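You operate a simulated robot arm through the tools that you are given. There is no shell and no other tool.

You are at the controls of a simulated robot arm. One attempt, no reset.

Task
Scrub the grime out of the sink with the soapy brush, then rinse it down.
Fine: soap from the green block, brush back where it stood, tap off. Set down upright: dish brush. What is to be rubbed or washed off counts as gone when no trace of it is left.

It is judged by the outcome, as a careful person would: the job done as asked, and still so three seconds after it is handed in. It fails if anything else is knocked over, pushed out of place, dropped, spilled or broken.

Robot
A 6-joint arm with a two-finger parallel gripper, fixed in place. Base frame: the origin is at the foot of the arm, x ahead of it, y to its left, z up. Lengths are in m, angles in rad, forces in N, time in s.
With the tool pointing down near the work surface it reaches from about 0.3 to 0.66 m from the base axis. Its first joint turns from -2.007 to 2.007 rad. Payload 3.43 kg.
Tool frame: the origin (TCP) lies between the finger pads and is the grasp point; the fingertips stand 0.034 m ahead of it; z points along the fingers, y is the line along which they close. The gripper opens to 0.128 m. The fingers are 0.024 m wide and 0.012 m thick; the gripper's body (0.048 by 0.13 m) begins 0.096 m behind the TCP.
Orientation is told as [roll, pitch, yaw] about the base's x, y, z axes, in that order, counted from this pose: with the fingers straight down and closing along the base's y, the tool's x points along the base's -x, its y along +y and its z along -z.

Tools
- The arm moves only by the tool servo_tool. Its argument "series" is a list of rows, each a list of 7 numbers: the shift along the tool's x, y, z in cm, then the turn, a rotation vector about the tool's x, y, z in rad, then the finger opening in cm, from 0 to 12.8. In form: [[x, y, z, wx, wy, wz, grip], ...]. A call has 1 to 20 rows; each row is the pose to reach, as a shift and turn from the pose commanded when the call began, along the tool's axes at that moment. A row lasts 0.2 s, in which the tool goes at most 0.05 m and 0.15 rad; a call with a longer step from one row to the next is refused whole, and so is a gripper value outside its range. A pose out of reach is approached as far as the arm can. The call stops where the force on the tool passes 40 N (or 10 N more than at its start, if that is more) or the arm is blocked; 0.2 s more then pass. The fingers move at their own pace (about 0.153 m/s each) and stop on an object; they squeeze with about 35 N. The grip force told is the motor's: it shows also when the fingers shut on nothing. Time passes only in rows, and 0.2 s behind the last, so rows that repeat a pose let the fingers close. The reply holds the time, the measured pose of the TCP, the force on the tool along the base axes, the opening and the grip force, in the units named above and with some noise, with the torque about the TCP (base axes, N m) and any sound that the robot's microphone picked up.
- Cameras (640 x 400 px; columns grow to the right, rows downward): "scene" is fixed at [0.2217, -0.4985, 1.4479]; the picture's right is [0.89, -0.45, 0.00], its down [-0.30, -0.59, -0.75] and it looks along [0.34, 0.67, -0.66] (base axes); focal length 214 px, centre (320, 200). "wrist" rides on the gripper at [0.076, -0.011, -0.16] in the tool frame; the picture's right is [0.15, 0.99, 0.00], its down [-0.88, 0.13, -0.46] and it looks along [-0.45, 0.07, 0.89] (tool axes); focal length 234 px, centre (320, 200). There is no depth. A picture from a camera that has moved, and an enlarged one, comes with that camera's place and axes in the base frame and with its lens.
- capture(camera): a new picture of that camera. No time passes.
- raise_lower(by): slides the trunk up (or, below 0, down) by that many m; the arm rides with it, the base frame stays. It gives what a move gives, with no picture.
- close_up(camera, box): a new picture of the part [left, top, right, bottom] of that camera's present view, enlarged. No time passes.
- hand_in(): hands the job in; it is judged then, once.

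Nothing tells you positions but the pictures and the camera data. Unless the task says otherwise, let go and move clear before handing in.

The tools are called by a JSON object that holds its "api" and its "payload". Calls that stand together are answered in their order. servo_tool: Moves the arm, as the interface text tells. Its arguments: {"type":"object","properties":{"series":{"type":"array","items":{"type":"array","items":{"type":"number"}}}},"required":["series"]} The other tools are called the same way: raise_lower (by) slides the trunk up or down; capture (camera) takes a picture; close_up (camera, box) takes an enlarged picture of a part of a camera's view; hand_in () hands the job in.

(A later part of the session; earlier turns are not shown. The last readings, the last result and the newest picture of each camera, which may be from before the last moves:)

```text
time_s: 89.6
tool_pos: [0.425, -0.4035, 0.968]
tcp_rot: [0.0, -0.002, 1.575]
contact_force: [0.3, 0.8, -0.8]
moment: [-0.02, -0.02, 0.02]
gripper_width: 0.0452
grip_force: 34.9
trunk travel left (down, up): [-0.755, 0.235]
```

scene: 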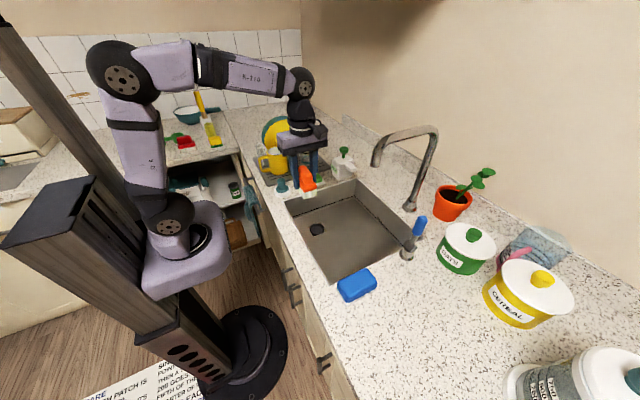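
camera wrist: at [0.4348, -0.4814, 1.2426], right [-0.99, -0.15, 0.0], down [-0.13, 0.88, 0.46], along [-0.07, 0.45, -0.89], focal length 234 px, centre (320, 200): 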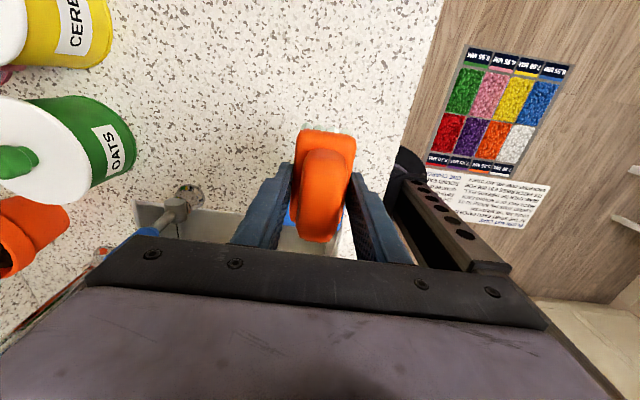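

{"api": "servo_tool", "payload": {"series": [[0.05, 0, 0.15, 0, 0, 0, 0], [0.05, 0, 0.3, 0, 0, 0, 0]]}}

{"api": "close_up", "payload": {"camera": "scene", "box": [355, 270, 425, 350]}}

```text
time_s: 90.2
tool_pos: [0.4255, -0.4037, 0.965]
tcp_rot: [-0.001, -0.001, 1.573]
contact_force: [0.4, 0.1, -0.8]
moment: [0.05, -0.04, 0.0]
gripper_width: 0.045
grip_force: 35.1
trunk travel left (down, up): [-0.755, 0.235]
```

```text
5.00 times, centred on (390, 310) of scene
camera zoom: at [0.2217, -0.4985, 1.4479], right [0.89, -0.45, 0.0], down [-0.3, -0.59, -0.75], along [0.34, 0.67, -0.66], focal length 1072 px, centre (-30, -350)
```

zoom: 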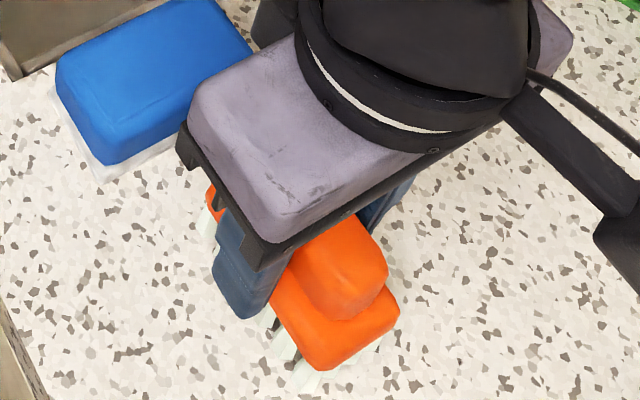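

{"api": "servo_tool", "payload": {"series": [[0, 0, 0.1, 0, 0, 0, 0], [0, 0, 0.2, 0, 0, 0, 0]]}}

{"api": "close_up", "payload": {"camera": "scene", "box": [355, 270, 425, 350]}}

{"api": "close_up", "payload": {"camera": "wrist", "box": [250, 80, 390, 210]}}

```text
time_s: 90.8
tool_pos: [0.4253, -0.4033, 0.9632]
tcp_rot: [0.0, -0.003, 1.575]
contact_force: [0.3, -0.5, 0.2]
moment: [0.01, -0.02, 0.03]
gripper_width: 0.045
grip_force: 34.9
trunk travel left (down, up): [-0.755, 0.235]
```

```text
5.00 times, centred on (390, 310) of scene
camera zoom: at [0.2217, -0.4985, 1.4479], right [0.89, -0.45, 0.0], down [-0.3, -0.59, -0.75], along [0.34, 0.67, -0.66], focal length 1072 px, centre (-30, -350)
```

zoom: 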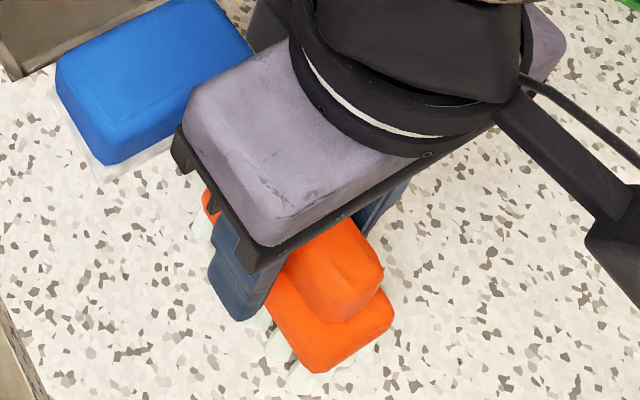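

```text
3.08 times, centred on (320, 145) of wrist
camera zoom: at [0.4363, -0.4803, 1.1236], right [-0.99, -0.15, 0.0], down [-0.13, 0.88, 0.46], along [-0.07, 0.45, -0.89], focal length 720 px, centre (320, 369)
```

zoom: 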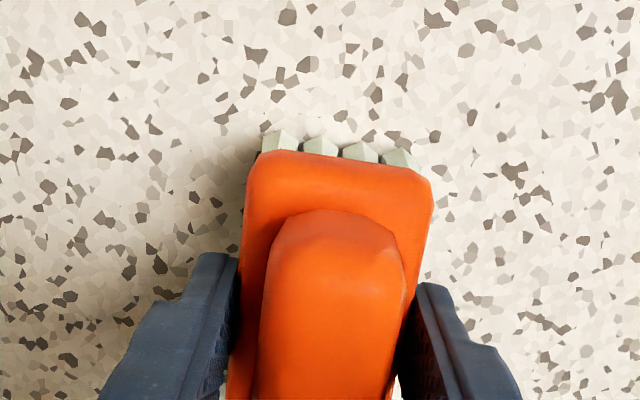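

{"api": "servo_tool", "payload": {"series": [[0.1, 0, 0.1, 0, 0, 0, 0], [0.1, 0, 0.2, 0, 0, 0, 0]]}}

```text
time_s: 91.4
tool_pos: [0.4237, -0.4052, 0.9616]
tcp_rot: [0.001, -0.002, 1.575]
contact_force: [-0.3, 0.0, -1.3]
moment: [-0.04, 0.04, 0.0]
gripper_width: 0.0451
grip_force: 35.0
trunk travel left (down, up): [-0.755, 0.235]
```

{"api": "servo_tool", "payload": {"series": [[0, 0, 0.1, 0, 0, 0, 0], [0, 0, 0.2, 0, 0, 0, 0]]}}

{"api": "close_up", "payload": {"camera": "scene", "box": [365, 290, 415, 345]}}

```text
time_s: 92.0
tool_pos: [0.4233, -0.4049, 0.9597]
tcp_rot: [-0.002, -0.001, 1.573]
contact_force: [0.4, -1.0, 6.5]
moment: [0.25, 0.08, -0.02]
gripper_width: 0.0454
grip_force: 34.9
trunk travel left (down, up): [-0.755, 0.235]
```

```text
7.27 times, centred on (390, 318) of scene
camera zoom: at [0.2217, -0.4985, 1.4479], right [0.89, -0.45, 0.0], down [-0.3, -0.59, -0.75], along [0.34, 0.67, -0.66], focal length 1560 px, centre (-189, -654)
```

zoom: 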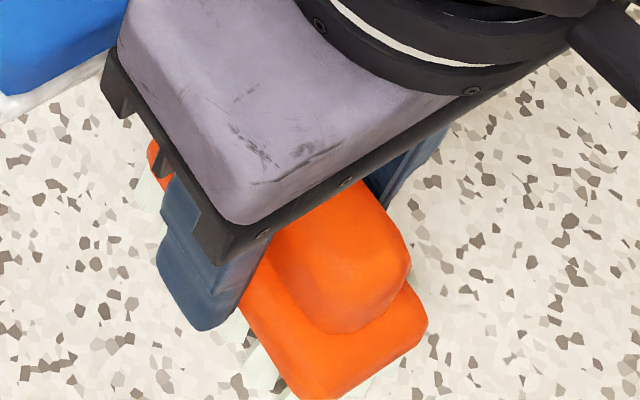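

The bristles have touched down, one end slightly first. I'll press a hair more to level it, then open the fingers and rise.

{"api": "servo_tool", "payload": {"series": [[0, 0, 0.08, 0, 0, 0, 0], [0, 0, 0.08, 0, 0, 0, 0], [0, 0, 0.0, 0, 0, 0, 4.8], [0, 0, 0.0, 0, 0, 0, 5.5], [0, 0, 0.0, 0, 0, 0, 6.2], [0, 0, 0.0, 0, 0, 0, 6.2]]}}

{"api": "close_up", "payload": {"camera": "wrist", "box": [250, 80, 390, 210]}}

{"api": "close_up", "payload": {"camera": "scene", "box": [355, 270, 425, 350]}}

```text
time_s: 93.4
tool_pos: [0.4252, -0.4055, 0.959]
tcp_rot: [-0.001, -0.002, 1.574]
contact_force: [0.2, -0.3, 0.5]
moment: [-0.02, -0.02, -0.04]
gripper_width: 0.0621
grip_force: 0.0
trunk travel left (down, up): [-0.755, 0.235]
```

```text
3.08 times, centred on (320, 145) of wrist
camera zoom: at [0.4354, -0.4819, 1.1194], right [-0.99, -0.15, 0.0], down [-0.13, 0.88, 0.46], along [-0.07, 0.45, -0.89], focal length 720 px, centre (320, 369)
```

zoom: 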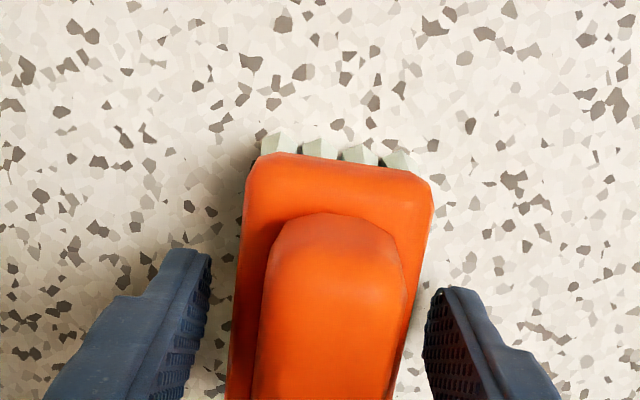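

```text
5.00 times, centred on (390, 310) of scene
camera zoom: at [0.2217, -0.4985, 1.4479], right [0.89, -0.45, 0.0], down [-0.3, -0.59, -0.75], along [0.34, 0.67, -0.66], focal length 1072 px, centre (-30, -350)
```

zoom: 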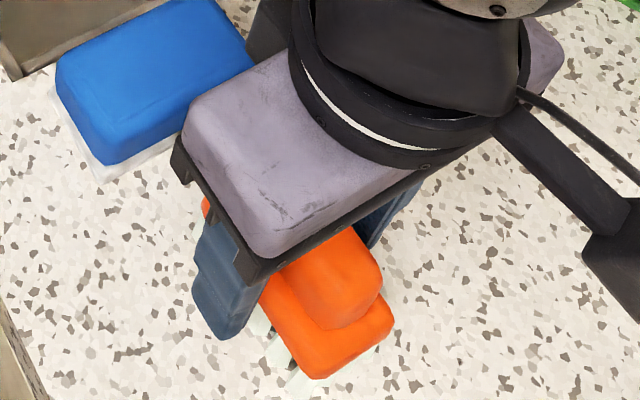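

Released, and it stands where it was. Rising clear and comparing with the first picture.

{"api": "servo_tool", "payload": {"series": [[0, 0, -1, 0, 0, 0, 6.4], [0, 0, -3, 0, 0, 0, 7], [0, 0, -6, 0, 0, 0, 7], [0, 0, -9.5, 0, 0, 0, 7], [-2, 0, -12, 0, 0, 0, 7], [-6, 0, -13, 0, 0, 0, 7], [-10, 0, -13, 0, 0, 0, 7], [-10, 0, -13, 0, 0, 0, 7]]}}

{"api": "close_up", "payload": {"camera": "scene", "box": [360, 290, 410, 350]}}

{"api": "capture", "payload": {"camera": "scene"}}

{"api": "close_up", "payload": {"camera": "scene", "box": [270, 120, 360, 200]}}

```text
time_s: 95.2
tool_pos: [0.4233, -0.304, 1.0884]
tcp_rot: [-0.001, -0.002, 1.573]
contact_force: [0.1, -0.4, -0.7]
moment: [0.0, 0.01, 0.03]
gripper_width: 0.07
grip_force: 0.0
trunk travel left (down, up): [-0.755, 0.235]
```

```text
6.67 times, centred on (385, 320) of scene
camera zoom: at [0.2217, -0.4985, 1.4479], right [0.89, -0.45, 0.0], down [-0.3, -0.59, -0.75], along [0.34, 0.67, -0.66], focal length 1430 px, centre (-113, -600)
```

zoom: 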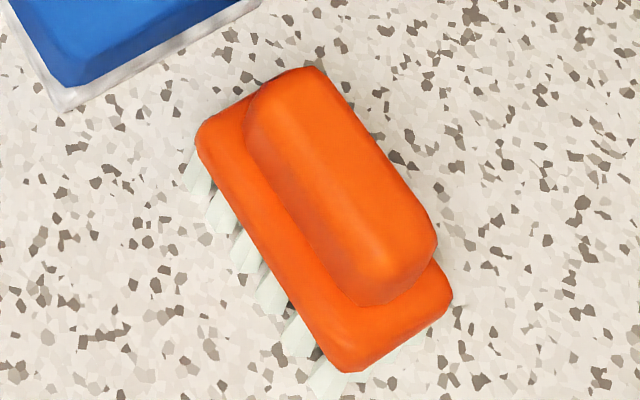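

```text
taken
```

scene: 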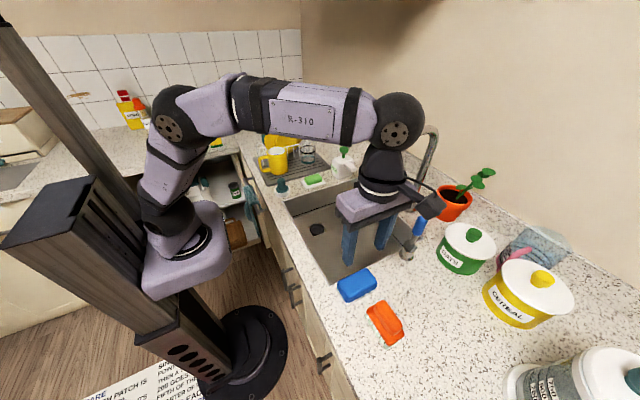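

```text
5.00 times, centred on (315, 160) of scene
camera zoom: at [0.2217, -0.4985, 1.4479], right [0.89, -0.45, 0.0], down [-0.3, -0.59, -0.75], along [0.34, 0.67, -0.66], focal length 1072 px, centre (345, 400)
```

zoom: 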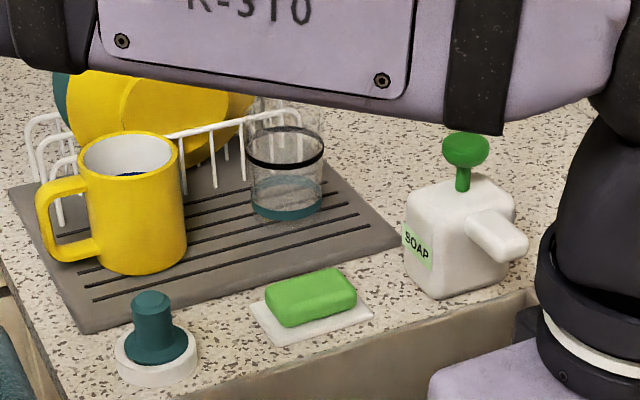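

Everything is back in place: brush, plug, soap and dispenser all as at the start. Next is the tap; I'll move aside and study its lever.

{"api": "servo_tool", "payload": {"series": [[-4, 0, 0, 0, 0, 0.14, 7], [-8, 0, 0, 0, 0, 0.28, 7], [-12, 0, 0, 0, 0, 0.42, 7], [-16, 0, 0, 0, 0, 0.56, 7], [-20, 0, 0, 0, 0, 0.7, 7], [-20, 0, 0, 0, 0, 0.84, 7], [-20, 0, 0, 0, 0, 0.98, 7], [-20, 0, 0, 0, 0, 1.12, 7], [-20, 0, 0, 0, 0, 1.26, 7], [-20, 0, 0, 0, 0, 1.4, 7], [-20, 0, 0, 0, 0, 1.54, 7], [-20, 0, 0, 0, 0, 1.573, 7], [-20, 0, 0, 0, 0, 1.573, 7]]}}

{"api": "close_up", "payload": {"camera": "scene", "box": [390, 205, 440, 265]}}

{"api": "capture", "payload": {"camera": "wrist"}}

{"api": "capture", "payload": {"camera": "scene"}}

```text
time_s: 98.0
tool_pos: [0.4228, -0.1044, 1.0899]
tcp_rot: [0.001, 0.0, 0.001]
contact_force: [-0.3, -1.0, 0.0]
moment: [-0.03, -0.01, 0.02]
gripper_width: 0.07
grip_force: 0.1
trunk travel left (down, up): [-0.755, 0.235]
```

```text
6.67 times, centred on (415, 235) of scene
camera zoom: at [0.2217, -0.4985, 1.4479], right [0.89, -0.45, 0.0], down [-0.3, -0.59, -0.75], along [0.34, 0.67, -0.66], focal length 1430 px, centre (-313, -33)
```

zoom: 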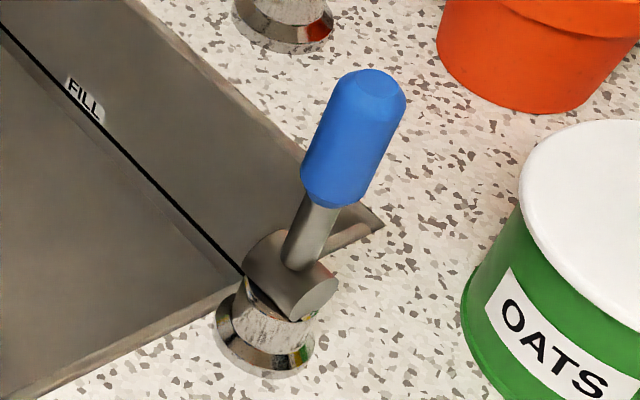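

```text
taken
camera wrist: at [0.3481, -0.1173, 1.2505], right [-0.15, 0.99, 0.0], down [0.88, 0.13, 0.46], along [0.45, 0.07, -0.89], focal length 234 px, centre (320, 200)
```

wrist: 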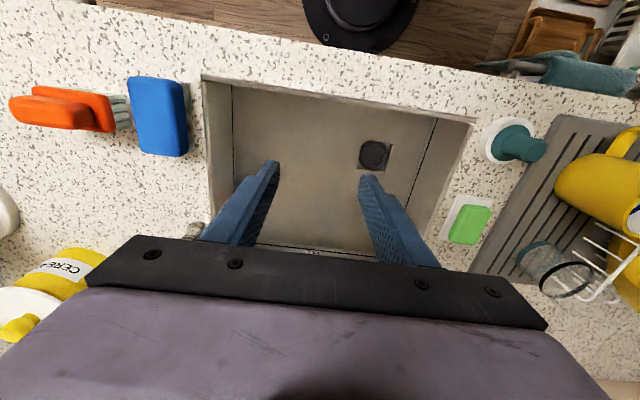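

```text
taken
```

scene: 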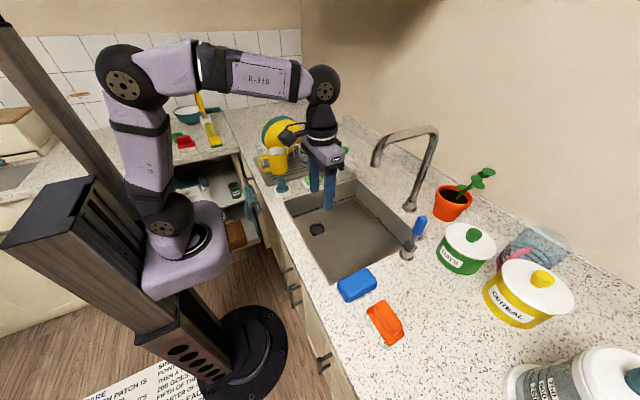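

The lever pivots about a y-directed barrel near [0.61, -0.287, 0.955], with the blue grip standing upright around [0.611, -0.287, 1.04]. I'll tilt the tool forward 45° and stage in front of it, fingers closing along y.

{"api": "servo_tool", "payload": {"series": [[-0.8, -2.6, -0.2, 0, -0.1, 0, 6], [-1.6, -5.2, -0.4, 0, -0.2, 0, 6], [-2.4, -7.8, -0.6, 0, -0.31, 0, 6], [-3.2, -10.4, -0.8, 0, -0.42, 0, 6], [-4, -13, -1, 0, -0.54, 0, 6], [-4.8, -15.6, -1, 0, -0.66, 0, 6], [-5.7, -18.3, -1, 0, -0.785, 0, 6], [-5.7, -18.3, -1, 0, -0.785, 0, 6]]}}

{"api": "capture", "payload": {"camera": "wrist"}}

{"api": "capture", "payload": {"camera": "scene"}}

```text
time_s: 99.8
tool_pos: [0.4806, -0.2874, 1.098]
tcp_rot: [0.002, -0.785, -0.002]
contact_force: [0.1, 0.6, 0.3]
moment: [0.0, 0.01, 0.03]
gripper_width: 0.0602
grip_force: 0.0
trunk travel left (down, up): [-0.755, 0.235]
```

```text
taken
camera wrist: at [0.3144, -0.3012, 1.1588], right [-0.1, 0.99, -0.1], down [0.3, 0.13, 0.95], along [0.95, 0.07, -0.31], focal length 234 px, centre (320, 200)
```

wrist: 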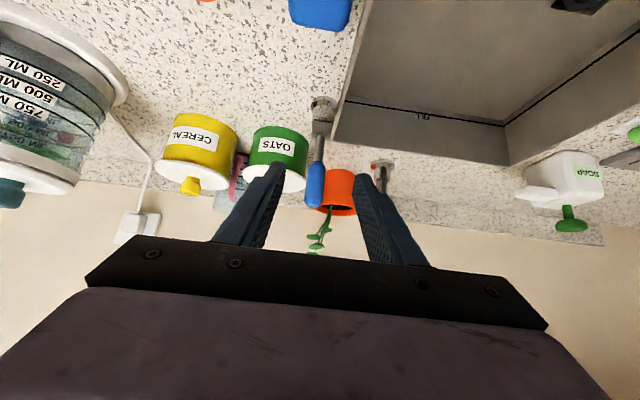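

```text
taken
```

scene: 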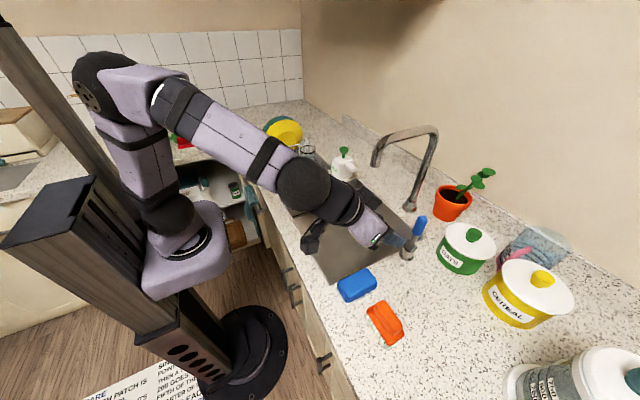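

Handle position confirmed at [0.611, -0.287, 1.044]. I'll advance so that the open fingers straddle the blue grip.

{"api": "servo_tool", "payload": {"series": [[-2.7, 0.08, 1, 0, 0, 0, 6], [-5.4, 0.08, 3, 0, 0, 0, 6], [-5.47, 0.08, 6.5, 0, 0, 0, 6], [-5.47, 0.08, 10, 0, 0, 0, 6], [-5.47, 0.08, 12.9, 0, 0, 0, 6], [-5.47, 0.08, 12.9, 0, 0, 0, 6]]}}

{"api": "capture", "payload": {"camera": "wrist"}}

{"api": "close_up", "payload": {"camera": "scene", "box": [360, 190, 460, 280]}}

```text
time_s: 101.2
tool_pos: [0.6112, -0.2876, 1.046]
tcp_rot: [0.001, -0.786, -0.001]
contact_force: [0.1, 0.4, -0.2]
moment: [0.04, 0.0, 0.01]
gripper_width: 0.06
grip_force: 0.1
trunk travel left (down, up): [-0.755, 0.235]
```

```text
taken
camera wrist: at [0.4455, -0.3002, 1.1068], right [-0.1, 0.99, -0.1], down [0.3, 0.13, 0.95], along [0.95, 0.07, -0.31], focal length 234 px, centre (320, 200)
```

wrist: 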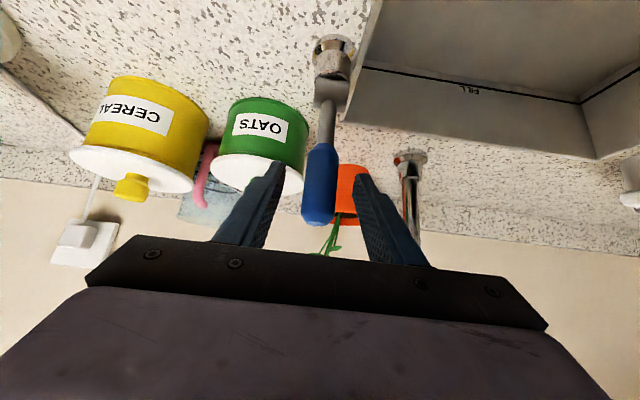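

```text
4.44 times, centred on (410, 235) of scene
camera zoom: at [0.2217, -0.4985, 1.4479], right [0.89, -0.45, 0.0], down [-0.3, -0.59, -0.75], along [0.34, 0.67, -0.66], focal length 953 px, centre (-80, 44)
```

zoom: 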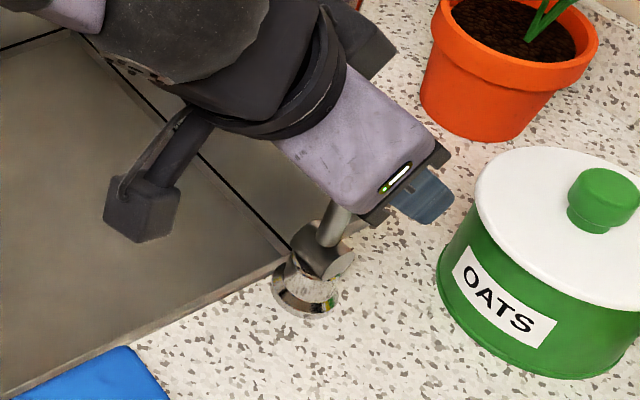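

The grip is between the fingers with no contact. Closing on it.

{"api": "servo_tool", "payload": {"series": [[0, 0, 0, 0, 0, 0, 4], [0, 0, 0, 0, 0, 0, 2], [0, 0, 0, 0, 0, 0, 0], [0, 0, 0, 0, 0, 0, 0]]}}

{"api": "capture", "payload": {"camera": "wrist"}}

```text
time_s: 102.2
tool_pos: [0.6113, -0.2887, 1.0455]
tcp_rot: [0.001, -0.785, 0.001]
contact_force: [0.4, -1.6, -0.1]
moment: [-0.18, -0.04, -0.02]
gripper_width: 0.0252
grip_force: 45.2
trunk travel left (down, up): [-0.755, 0.235]
```

```text
taken
camera wrist: at [0.4453, -0.3006, 1.1067], right [-0.1, 0.99, -0.1], down [0.3, 0.13, 0.94], along [0.95, 0.07, -0.31], focal length 234 px, centre (320, 200)
```

wrist: 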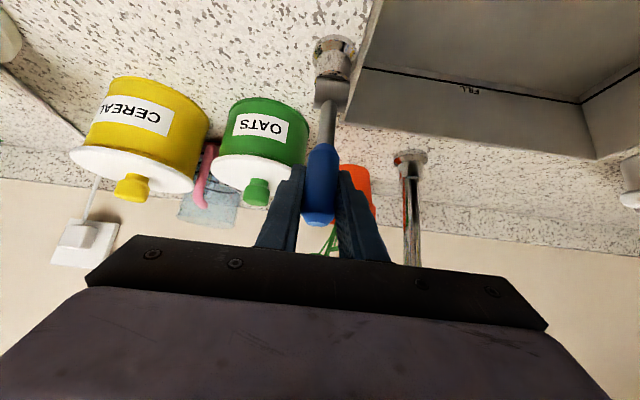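

Gripped. I'll test the lever gently, pulling 1 cm toward the base (−x).

{"api": "servo_tool", "payload": {"series": [[0.2, 0, -0.2, 0, 0, 0, 0], [0.45, 0, -0.45, 0, 0, 0, 0], [0.7, 0, -0.7, 0, 0, 0, 0]]}}

{"api": "close_up", "payload": {"camera": "scene", "box": [360, 190, 460, 280]}}

```text
time_s: 103.0
tool_pos: [0.6029, -0.2881, 1.0456]
tcp_rot: [0.004, -0.784, -0.003]
contact_force: [15.2, -2.7, -1.5]
moment: [-0.28, -1.28, -0.01]
gripper_width: 0.0249
grip_force: 45.1
trunk travel left (down, up): [-0.755, 0.235]
```

```text
4.44 times, centred on (410, 235) of scene
camera zoom: at [0.2217, -0.4985, 1.4479], right [0.89, -0.45, 0.0], down [-0.3, -0.59, -0.75], along [0.34, 0.67, -0.66], focal length 953 px, centre (-80, 44)
```

zoom: 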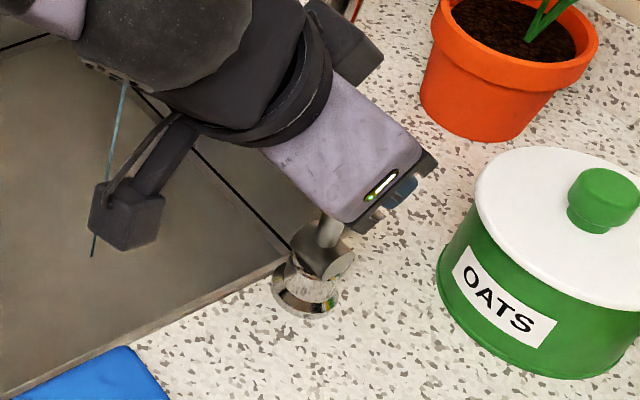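

A thin stream of water has appeared, so pulling toward the base opens the tap. I'll pull further along the lever's arc.

{"api": "servo_tool", "payload": {"series": [[0.5, 0, -0.35, 0, 0, 0, 0], [1.0, 0, -0.65, 0, 0, 0, 0], [1.5, 0, -0.9, 0, 0, 0, 0], [1.87, 0, -1.1, 0, 0, 0, 0], [1.87, 0, -1.1, 0, 0, 0, 0]]}}

{"api": "capture", "payload": {"camera": "scene"}}

{"api": "close_up", "payload": {"camera": "scene", "box": [280, 120, 440, 280]}}

```text
time_s: 104.2
tool_pos: [0.5798, -0.288, 1.0421]
tcp_rot: [0.001, -0.784, -0.002]
contact_force: [13.1, -2.2, 6.9]
moment: [-0.11, -1.35, -0.01]
gripper_width: 0.0248
grip_force: 44.7
trunk travel left (down, up): [-0.755, 0.235]
```

```text
taken
```

scene: 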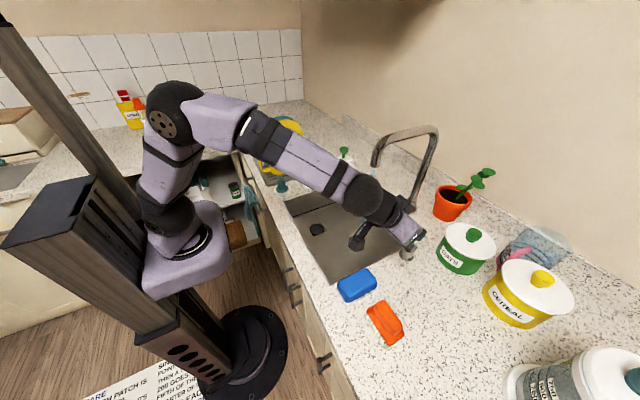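

```text
2.50 times, centred on (360, 200) of scene
camera zoom: at [0.2217, -0.4985, 1.4479], right [0.89, -0.45, 0.0], down [-0.3, -0.59, -0.75], along [0.34, 0.67, -0.66], focal length 536 px, centre (220, 200)
```

zoom: 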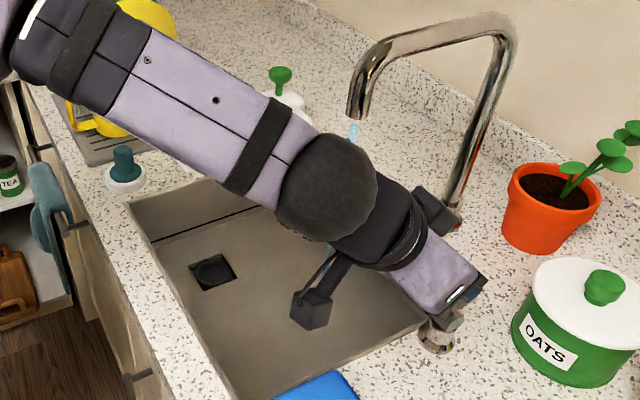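

Water is flowing steadily into the sink. I'll hold the lever here and let it run for a few seconds, then check.

{"api": "servo_tool", "payload": {"series": [[0, 0, 0, 0, 0, 0, 0], [0, 0, 0, 0, 0, 0, 0], [0, 0, 0, 0, 0, 0, 0], [0, 0, 0, 0, 0, 0, 0], [0, 0, 0, 0, 0, 0, 0], [0, 0, 0, 0, 0, 0, 0], [0, 0, 0, 0, 0, 0, 0], [0, 0, 0, 0, 0, 0, 0], [0, 0, 0, 0, 0, 0, 0], [0, 0, 0, 0, 0, 0, 0]]}}

{"api": "close_up", "payload": {"camera": "scene", "box": [280, 120, 440, 280]}}

{"api": "capture", "payload": {"camera": "wrist"}}

```text
time_s: 106.4
tool_pos: [0.5797, -0.2879, 1.0422]
tcp_rot: [0.0, -0.784, 0.0]
contact_force: [11.4, -3.4, 9.4]
moment: [-0.11, -1.26, -0.01]
gripper_width: 0.025
grip_force: 45.0
trunk travel left (down, up): [-0.755, 0.235]
```

```text
2.50 times, centred on (360, 200) of scene
camera zoom: at [0.2217, -0.4985, 1.4479], right [0.89, -0.45, 0.0], down [-0.3, -0.59, -0.75], along [0.34, 0.67, -0.66], focal length 536 px, centre (220, 200)
```

zoom: 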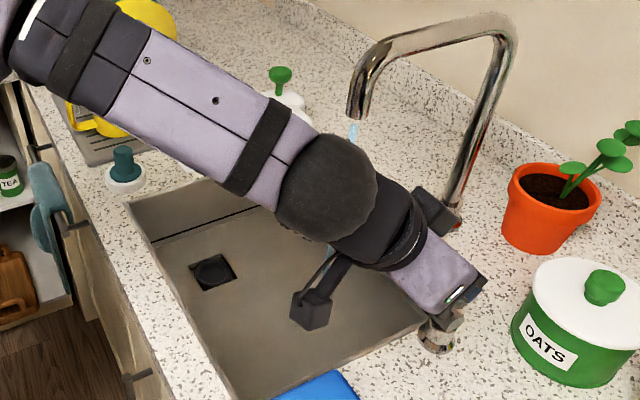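

```text
taken
camera wrist: at [0.4137, -0.3005, 1.1022], right [-0.1, 0.99, -0.1], down [0.3, 0.13, 0.95], along [0.95, 0.07, -0.31], focal length 234 px, centre (320, 200)
```

wrist: 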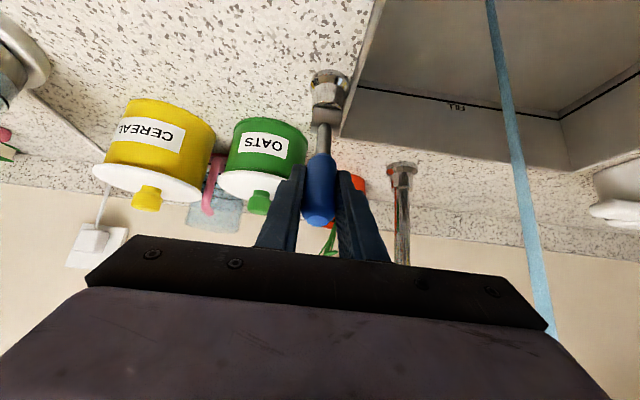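

{"api": "close_up", "payload": {"camera": "wrist", "box": [340, 0, 640, 200]}}

{"api": "close_up", "payload": {"camera": "scene", "box": [290, 180, 380, 280]}}

```text
2.00 times, centred on (490, 100) of wrist
camera zoom: at [0.4137, -0.3005, 1.1022], right [-0.1, 0.99, -0.1], down [0.3, 0.13, 0.95], along [0.95, 0.07, -0.31], focal length 468 px, centre (-20, 400)
```

zoom: 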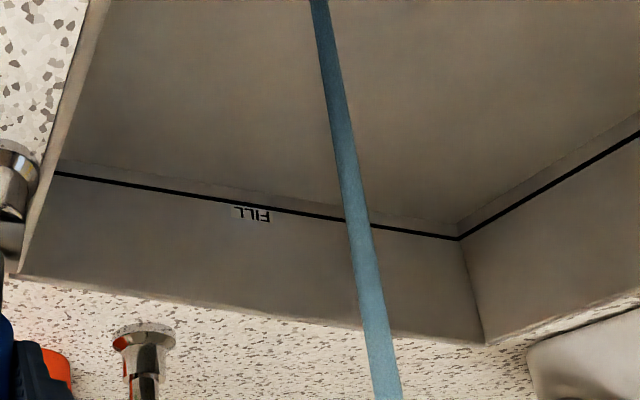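

```text
4.00 times, centred on (335, 230) of scene
camera zoom: at [0.2217, -0.4985, 1.4479], right [0.89, -0.45, 0.0], down [-0.3, -0.59, -0.75], along [0.34, 0.67, -0.66], focal length 858 px, centre (260, 80)
```

zoom: 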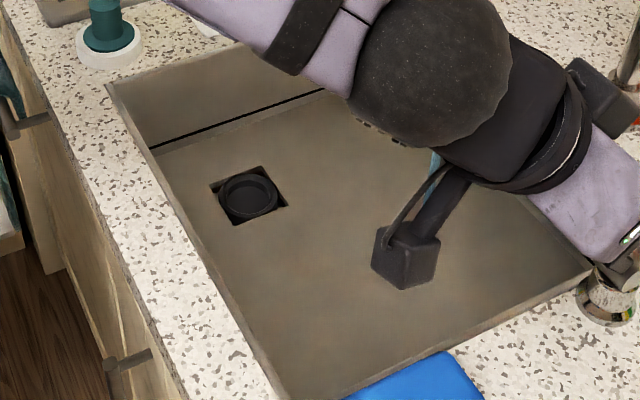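

No suds are visible, and the water drains away. I'll open a little more and let it run longer to rinse thoroughly.

{"api": "servo_tool", "payload": {"series": [[0.7, 0, -0.27, 0, 0, 0, 0], [1.47, 0, -0.54, 0, 0, 0, 0], [1.47, 0, -0.54, 0, 0, 0, 0], [1.47, 0, -0.54, 0, 0, 0, 0], [1.47, 0, -0.54, 0, 0, 0, 0], [1.47, 0, -0.54, 0, 0, 0, 0]]}}

{"api": "close_up", "payload": {"camera": "scene", "box": [280, 120, 440, 280]}}

{"api": "capture", "payload": {"camera": "wrist"}}

```text
time_s: 107.8
tool_pos: [0.5652, -0.2876, 1.036]
tcp_rot: [0.002, -0.786, 0.0]
contact_force: [11.7, -5.0, 4.6]
moment: [-0.35, -1.16, -0.02]
gripper_width: 0.0251
grip_force: 45.2
trunk travel left (down, up): [-0.755, 0.235]
```

```text
2.50 times, centred on (360, 200) of scene
camera zoom: at [0.2217, -0.4985, 1.4479], right [0.89, -0.45, 0.0], down [-0.3, -0.59, -0.75], along [0.34, 0.67, -0.66], focal length 536 px, centre (220, 200)
```

zoom: 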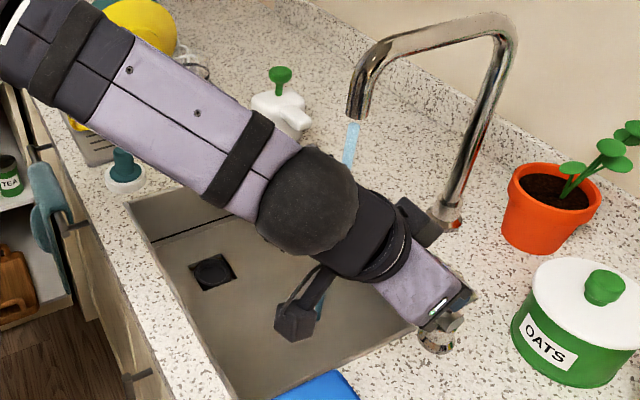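

```text
taken
camera wrist: at [0.3998, -0.3005, 1.0962], right [-0.1, 0.99, -0.1], down [0.3, 0.13, 0.94], along [0.95, 0.07, -0.31], focal length 234 px, centre (320, 200)
```

wrist: 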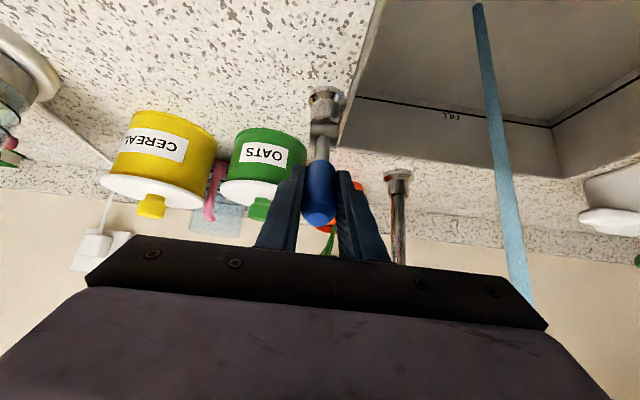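

The stream lands near [0.565, -0.135]. I'll let go of the lever to see whether it stays open, and back away to see how the water runs in the sink.

{"api": "servo_tool", "payload": {"series": [[0, 0, 0, 0, 0, 0, 3], [0, 0, 0, 0, 0, 0, 5], [0, 0, 0, 0, 0, 0, 6], [0, 0, -3, 0, 0, 0, 6], [0, 0, -7, 0, 0, 0, 6], [0, 0, -11, 0, 0, 0, 6], [0, 0, -13, 0, 0, 0, 6]]}}

{"api": "capture", "payload": {"camera": "scene"}}

{"api": "capture", "payload": {"camera": "wrist"}}

```text
time_s: 109.4
tool_pos: [0.4741, -0.2873, 1.1273]
tcp_rot: [0.003, -0.785, -0.003]
contact_force: [0.3, 0.1, 0.2]
moment: [-0.01, 0.02, 0.0]
gripper_width: 0.0603
grip_force: 0.0
trunk travel left (down, up): [-0.755, 0.235]
```

```text
taken
```

scene: 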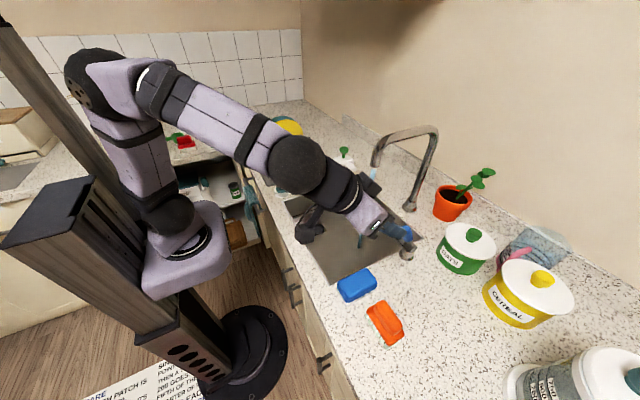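

```text
taken
camera wrist: at [0.308, -0.2996, 1.1887], right [-0.1, 0.99, -0.1], down [0.3, 0.13, 0.94], along [0.95, 0.07, -0.31], focal length 234 px, centre (320, 200)
```

wrist: 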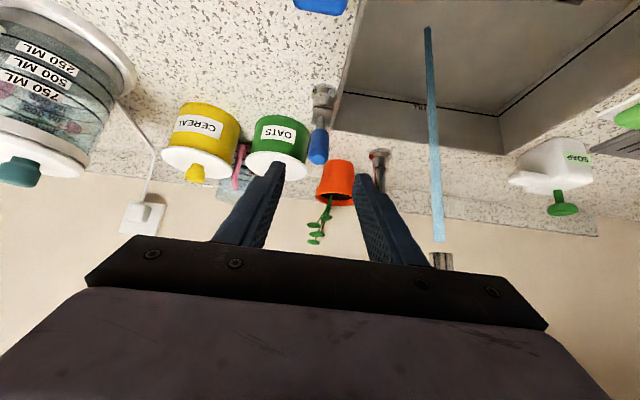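

The lever stays open by itself and the water runs on. I'll swing back over the near side of the sink, away from the stream, to watch the rinse.

{"api": "servo_tool", "payload": {"series": [[2.5, 0, -2.5, 0, 0.1, 0, 6], [5.2, 1, -5.2, 0, 0.2, 0, 6], [5.2, 4, -5.2, 0, 0.32, 0, 6], [5.2, 8, -5.2, 0, 0.44, 0, 6], [5.2, 12, -5.2, 0, 0.56, 0, 6], [5.2, 16, -5.2, 0, 0.68, 0, 6], [5.2, 20, -5.2, 0, 0.785, 0, 6], [5.2, 23.7, -5.2, 0, 0.785, 0, 6], [5.2, 23.7, -5.2, 0, 0.785, 0, 6]]}}

{"api": "capture", "payload": {"camera": "wrist"}}

{"api": "close_up", "payload": {"camera": "scene", "box": [280, 130, 440, 280]}}

```text
time_s: 111.4
tool_pos: [0.3986, -0.0502, 1.1311]
tcp_rot: [0.002, 0.002, 0.0]
contact_force: [-0.8, 0.0, 0.5]
moment: [0.01, 0.0, 0.0]
gripper_width: 0.0598
grip_force: 0.0
trunk travel left (down, up): [-0.755, 0.235]
```

```text
taken
camera wrist: at [0.3242, -0.0619, 1.2923], right [-0.15, 0.99, 0.0], down [0.88, 0.13, 0.46], along [0.45, 0.07, -0.89], focal length 234 px, centre (320, 200)
```

wrist: 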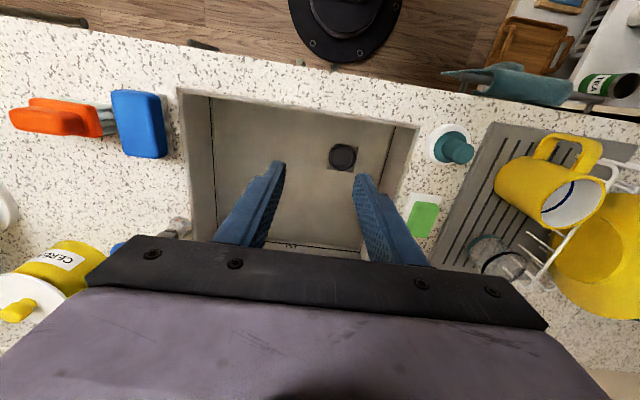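

```text
2.67 times, centred on (360, 205) of scene
camera zoom: at [0.2217, -0.4985, 1.4479], right [0.89, -0.45, 0.0], down [-0.3, -0.59, -0.75], along [0.34, 0.67, -0.66], focal length 572 px, centre (213, 187)
```

zoom: 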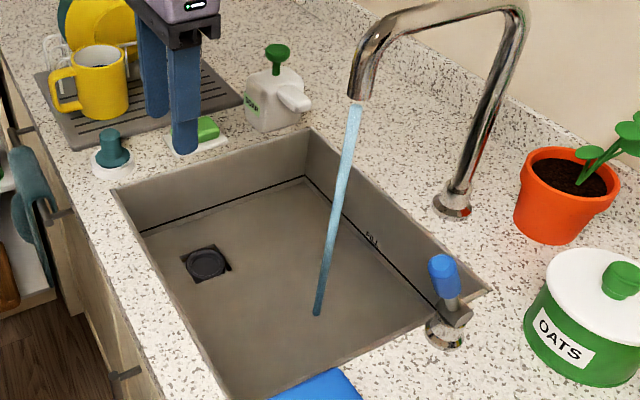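

The stream runs into the sink and drains without pooling. I'll look closely at the floor for any suds or residue.

{"api": "close_up", "payload": {"camera": "scene", "box": [320, 190, 380, 230]}}

{"api": "close_up", "payload": {"camera": "scene", "box": [330, 220, 400, 270]}}

{"api": "close_up", "payload": {"camera": "scene", "box": [290, 190, 350, 240]}}

```text
10.00 times, centred on (350, 210) of scene
camera zoom: at [0.2217, -0.4985, 1.4479], right [0.89, -0.45, 0.0], down [-0.3, -0.59, -0.75], along [0.34, 0.67, -0.66], focal length 2145 px, centre (20, 100)
```

zoom: 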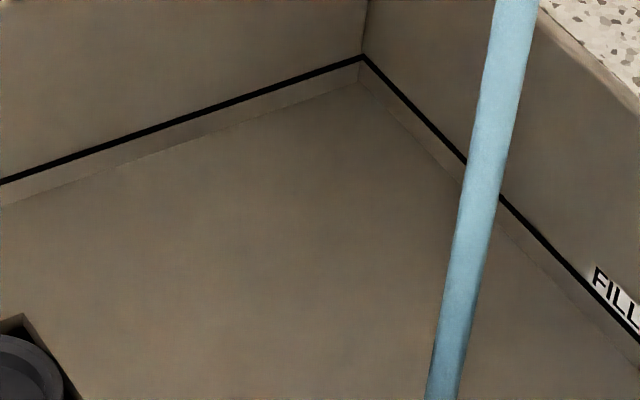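

```text
8.00 times, centred on (365, 245) of scene
camera zoom: at [0.2217, -0.4985, 1.4479], right [0.89, -0.45, 0.0], down [-0.3, -0.59, -0.75], along [0.34, 0.67, -0.66], focal length 1716 px, centre (-40, -160)
```

zoom: 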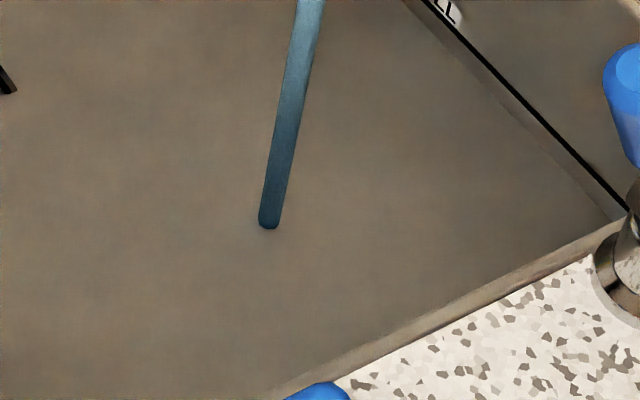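

```text
8.00 times, centred on (320, 215) of scene
camera zoom: at [0.2217, -0.4985, 1.4479], right [0.89, -0.45, 0.0], down [-0.3, -0.59, -0.75], along [0.34, 0.67, -0.66], focal length 1716 px, centre (320, 80)
```

zoom: 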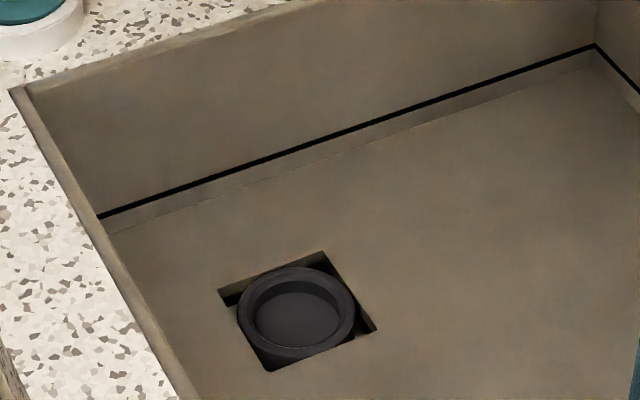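

The floor is clean with nothing left to see. It will have run about 15 s by the time I return to the lever, so I'll go back now and close the tap.

{"api": "servo_tool", "payload": {"series": [[0, -3.5, 0, 0, -0.1, 0, 6], [0, -7, 0, 0, -0.2, 0, 6], [0, -11, 0, 0, -0.32, 0, 6], [0, -15, 0, 0, -0.44, 0, 6], [0, -19, 0, 0, -0.56, 0, 6], [-2, -22.5, 0.2, 0, -0.68, 0, 6], [-5, -23.7, 0.4, 0, -0.785, 0, 6], [-7.5, -23.7, 0.4, 0, -0.785, 0, 6], [-7.5, -23.7, 0.4, 0, -0.785, 0, 6]]}}

{"api": "capture", "payload": {"camera": "wrist"}}

{"api": "close_up", "payload": {"camera": "scene", "box": [360, 190, 460, 280]}}

```text
time_s: 113.4
tool_pos: [0.4724, -0.2895, 1.1245]
tcp_rot: [0.004, -0.786, -0.001]
contact_force: [-0.4, -0.1, -0.4]
moment: [0.0, -0.01, 0.01]
gripper_width: 0.06
grip_force: 0.1
trunk travel left (down, up): [-0.755, 0.235]
```

```text
taken
camera wrist: at [0.3064, -0.3018, 1.1849], right [-0.1, 0.99, -0.1], down [0.3, 0.13, 0.95], along [0.95, 0.07, -0.31], focal length 234 px, centre (320, 200)
```

wrist: 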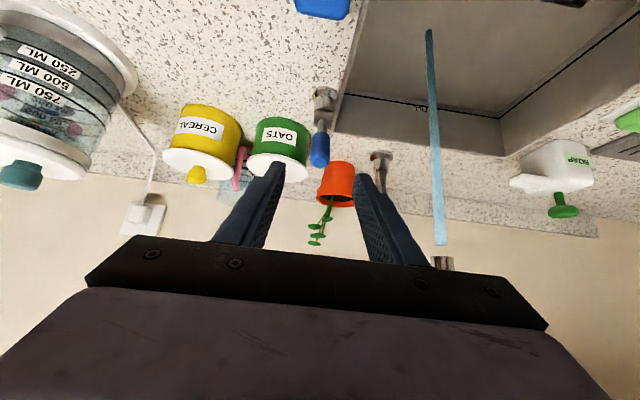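

```text
4.44 times, centred on (410, 235) of scene
camera zoom: at [0.2217, -0.4985, 1.4479], right [0.89, -0.45, 0.0], down [-0.3, -0.59, -0.75], along [0.34, 0.67, -0.66], focal length 953 px, centre (-80, 44)
```

zoom: 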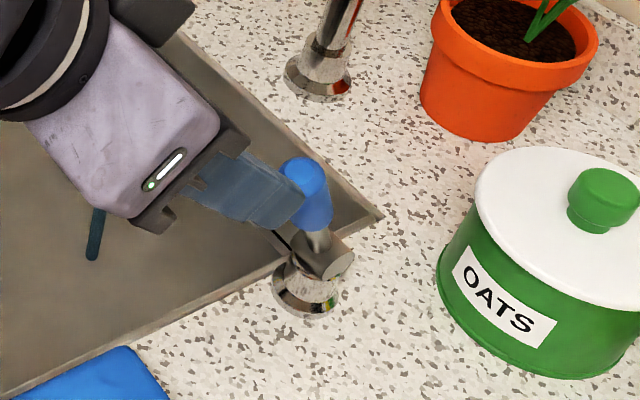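

{"api": "servo_tool", "payload": {"series": [[-0.33, 0.1, 3, 0, 0, 0, 6], [-0.33, 0.1, 7, 0, 0, 0, 6], [-0.33, 0.1, 10.5, 0, 0, 0, 6], [-0.33, 0.1, 12.8, 0, 0, 0, 6], [-0.33, 0.1, 12.8, 0, 0, 0, 4], [-0.33, 0.1, 12.8, 0, 0, 0, 2], [-0.33, 0.1, 12.8, 0, 0, 0, 0], [-0.33, 0.1, 12.8, 0, 0, 0, 0]]}}

{"api": "capture", "payload": {"camera": "wrist"}}

```text
time_s: 115.2
tool_pos: [0.5684, -0.2872, 1.0365]
tcp_rot: [0.002, -0.787, -0.002]
contact_force: [0.5, -6.4, -0.6]
moment: [-0.43, -0.09, -0.17]
gripper_width: 0.0248
grip_force: 45.4
trunk travel left (down, up): [-0.755, 0.235]
```

```text
taken
camera wrist: at [0.4021, -0.3003, 1.0972], right [-0.1, 0.99, -0.1], down [0.3, 0.13, 0.94], along [0.95, 0.07, -0.31], focal length 234 px, centre (320, 200)
```

wrist: 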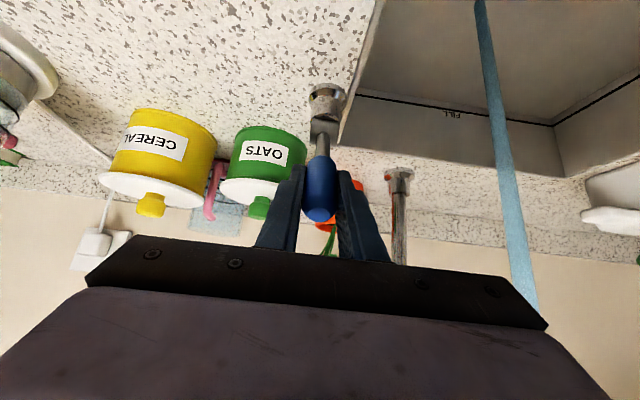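

Gripped again. Pushing the lever back along its arc to upright.

{"api": "servo_tool", "payload": {"series": [[-0.65, 0, 0.35, 0, 0, 0, 0], [-1.3, 0, 0.7, 0, 0, 0, 0], [-1.94, 0, 1.05, 0, 0, 0, 0], [-2.5, 0, 1.5, 0, 0, 0, 0], [-3.1, 0, 1.95, 0, 0, 0, 0], [-3.67, 0, 2.4, 0, 0, 0, 0], [-3.67, 0, 2.4, 0, 0, 0, 0]]}}

{"api": "capture", "payload": {"camera": "wrist"}}

{"api": "close_up", "payload": {"camera": "scene", "box": [300, 120, 440, 270]}}

```text
time_s: 116.8
tool_pos: [0.6086, -0.2883, 1.0457]
tcp_rot: [0.005, -0.787, -0.005]
contact_force: [-14.0, -12.3, 4.2]
moment: [-0.16, 1.19, -0.1]
gripper_width: 0.0248
grip_force: 44.9
trunk travel left (down, up): [-0.755, 0.235]
```

```text
taken
camera wrist: at [0.4425, -0.3004, 1.1051], right [-0.1, 0.99, -0.1], down [0.3, 0.13, 0.95], along [0.95, 0.07, -0.31], focal length 234 px, centre (320, 200)
```

wrist: 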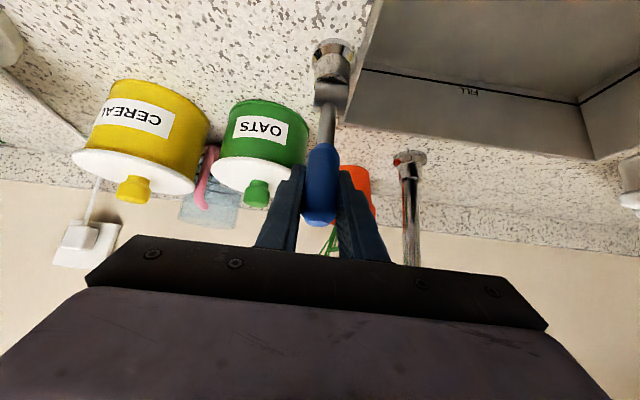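

```text
2.67 times, centred on (370, 195) of scene
camera zoom: at [0.2217, -0.4985, 1.4479], right [0.89, -0.45, 0.0], down [-0.3, -0.59, -0.75], along [0.34, 0.67, -0.66], focal length 572 px, centre (187, 213)
```

zoom: 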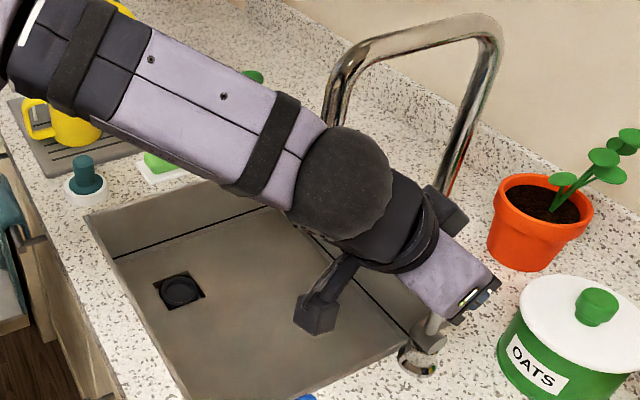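

The stream has stopped. I'll nudge the lever the last 3 mm to its original upright stop to be sure it is fully off.

{"api": "servo_tool", "payload": {"series": [[-0.12, 0, 0.12, 0, 0, 0, 0], [-0.25, 0, 0.25, 0, 0, 0, 0], [-0.25, 0, 0.25, 0, 0, 0, 0]]}}

{"api": "close_up", "payload": {"camera": "wrist", "box": [250, 0, 640, 260]}}

```text
time_s: 117.6
tool_pos: [0.6116, -0.2874, 1.0449]
tcp_rot: [0.004, -0.785, -0.004]
contact_force: [-13.6, -13.3, 4.2]
moment: [-0.23, 1.22, 0.13]
gripper_width: 0.0246
grip_force: 45.3
trunk travel left (down, up): [-0.755, 0.235]
```

```text
1.54 times, centred on (445, 130) of wrist
camera zoom: at [0.4456, -0.3005, 1.1051], right [-0.1, 0.99, -0.1], down [0.3, 0.13, 0.95], along [0.95, 0.07, -0.31], focal length 360 px, centre (128, 308)
```

zoom: 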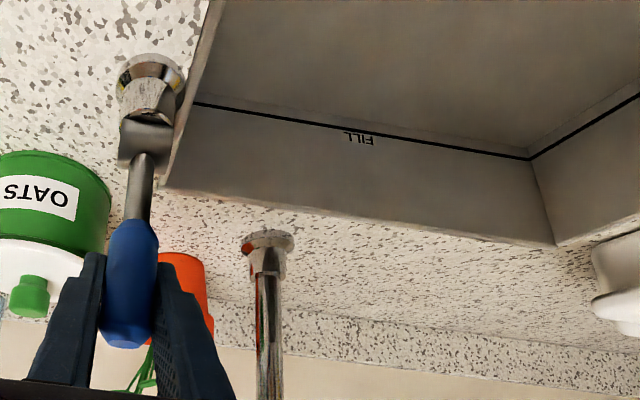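

The lever is back at its original position (x 0.611) with no water running. Releasing and backing away.

{"api": "servo_tool", "payload": {"series": [[0, 0, 0, 0, 0, 0, 3], [0, 0, 0, 0, 0, 0, 5], [0, 0, 0, 0, 0, 0, 6], [0, 0, -3, 0, 0, 0, 6], [0, 0, -7, 0, 0, 0, 6], [0, 0, -11, 0, 0, 0, 6], [0, 0, -14, 0, 0, 0, 6], [3, 1, -17, 0, 0.1, 0, 6], [5.2, 4, -19, 0, 0.2, 0, 6], [5.2, 8, -19, 0, 0.32, 0, 6], [5.2, 12, -19, 0, 0.44, 0, 6], [5.2, 16, -19, 0, 0.56, 0, 6], [5.2, 20, -19, 0, 0.68, 0, 6], [5.2, 23, -19, 0, 0.785, 0, 6], [5.2, 23, -19, 0, 0.785, 0, 6]]}}

{"api": "capture", "payload": {"camera": "scene"}}

{"api": "close_up", "payload": {"camera": "scene", "box": [280, 130, 440, 280]}}

{"api": "capture", "payload": {"camera": "wrist"}}

```text
time_s: 120.8
tool_pos: [0.44, -0.0565, 1.14]
tcp_rot: [0.001, 0.001, 0.0]
contact_force: [-0.3, 0.8, -0.4]
moment: [-0.03, 0.01, 0.02]
gripper_width: 0.0599
grip_force: 0.1
trunk travel left (down, up): [-0.755, 0.235]
```

```text
taken
```

scene: 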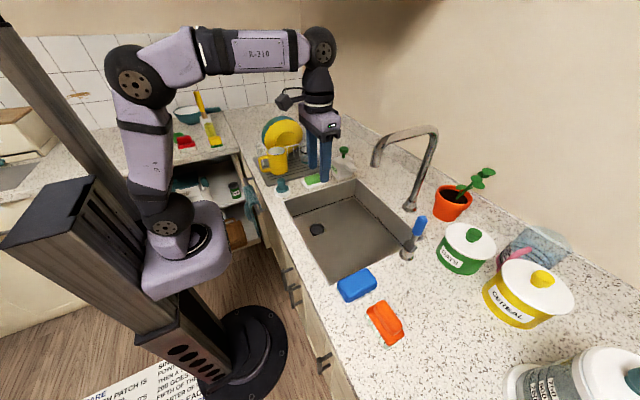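

```text
2.67 times, centred on (360, 205) of scene
camera zoom: at [0.2217, -0.4985, 1.4479], right [0.89, -0.45, 0.0], down [-0.3, -0.59, -0.75], along [0.34, 0.67, -0.66], focal length 572 px, centre (213, 187)
```

zoom: 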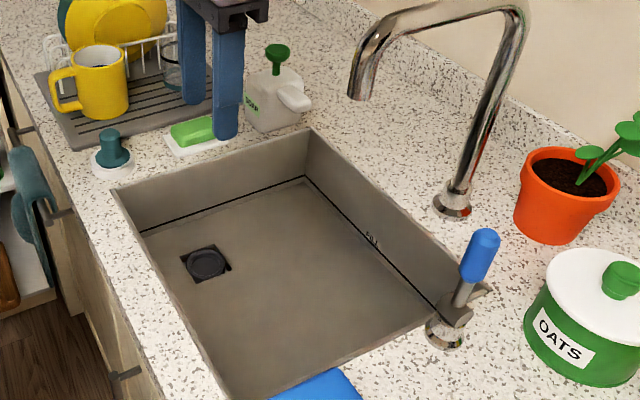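

```text
taken
camera wrist: at [0.3642, -0.0696, 1.3015], right [-0.15, 0.99, 0.0], down [0.88, 0.13, 0.45], along [0.45, 0.07, -0.89], focal length 234 px, centre (320, 200)
```

wrist: 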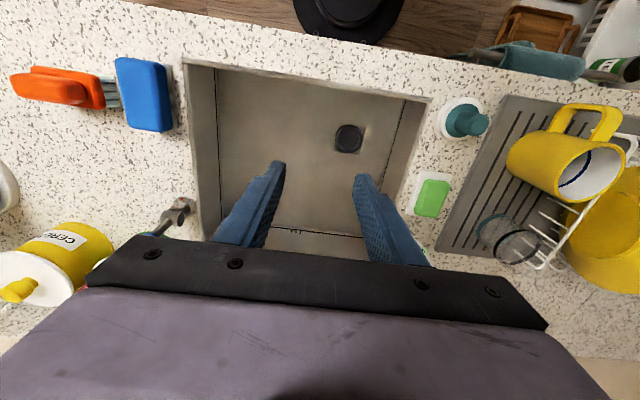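

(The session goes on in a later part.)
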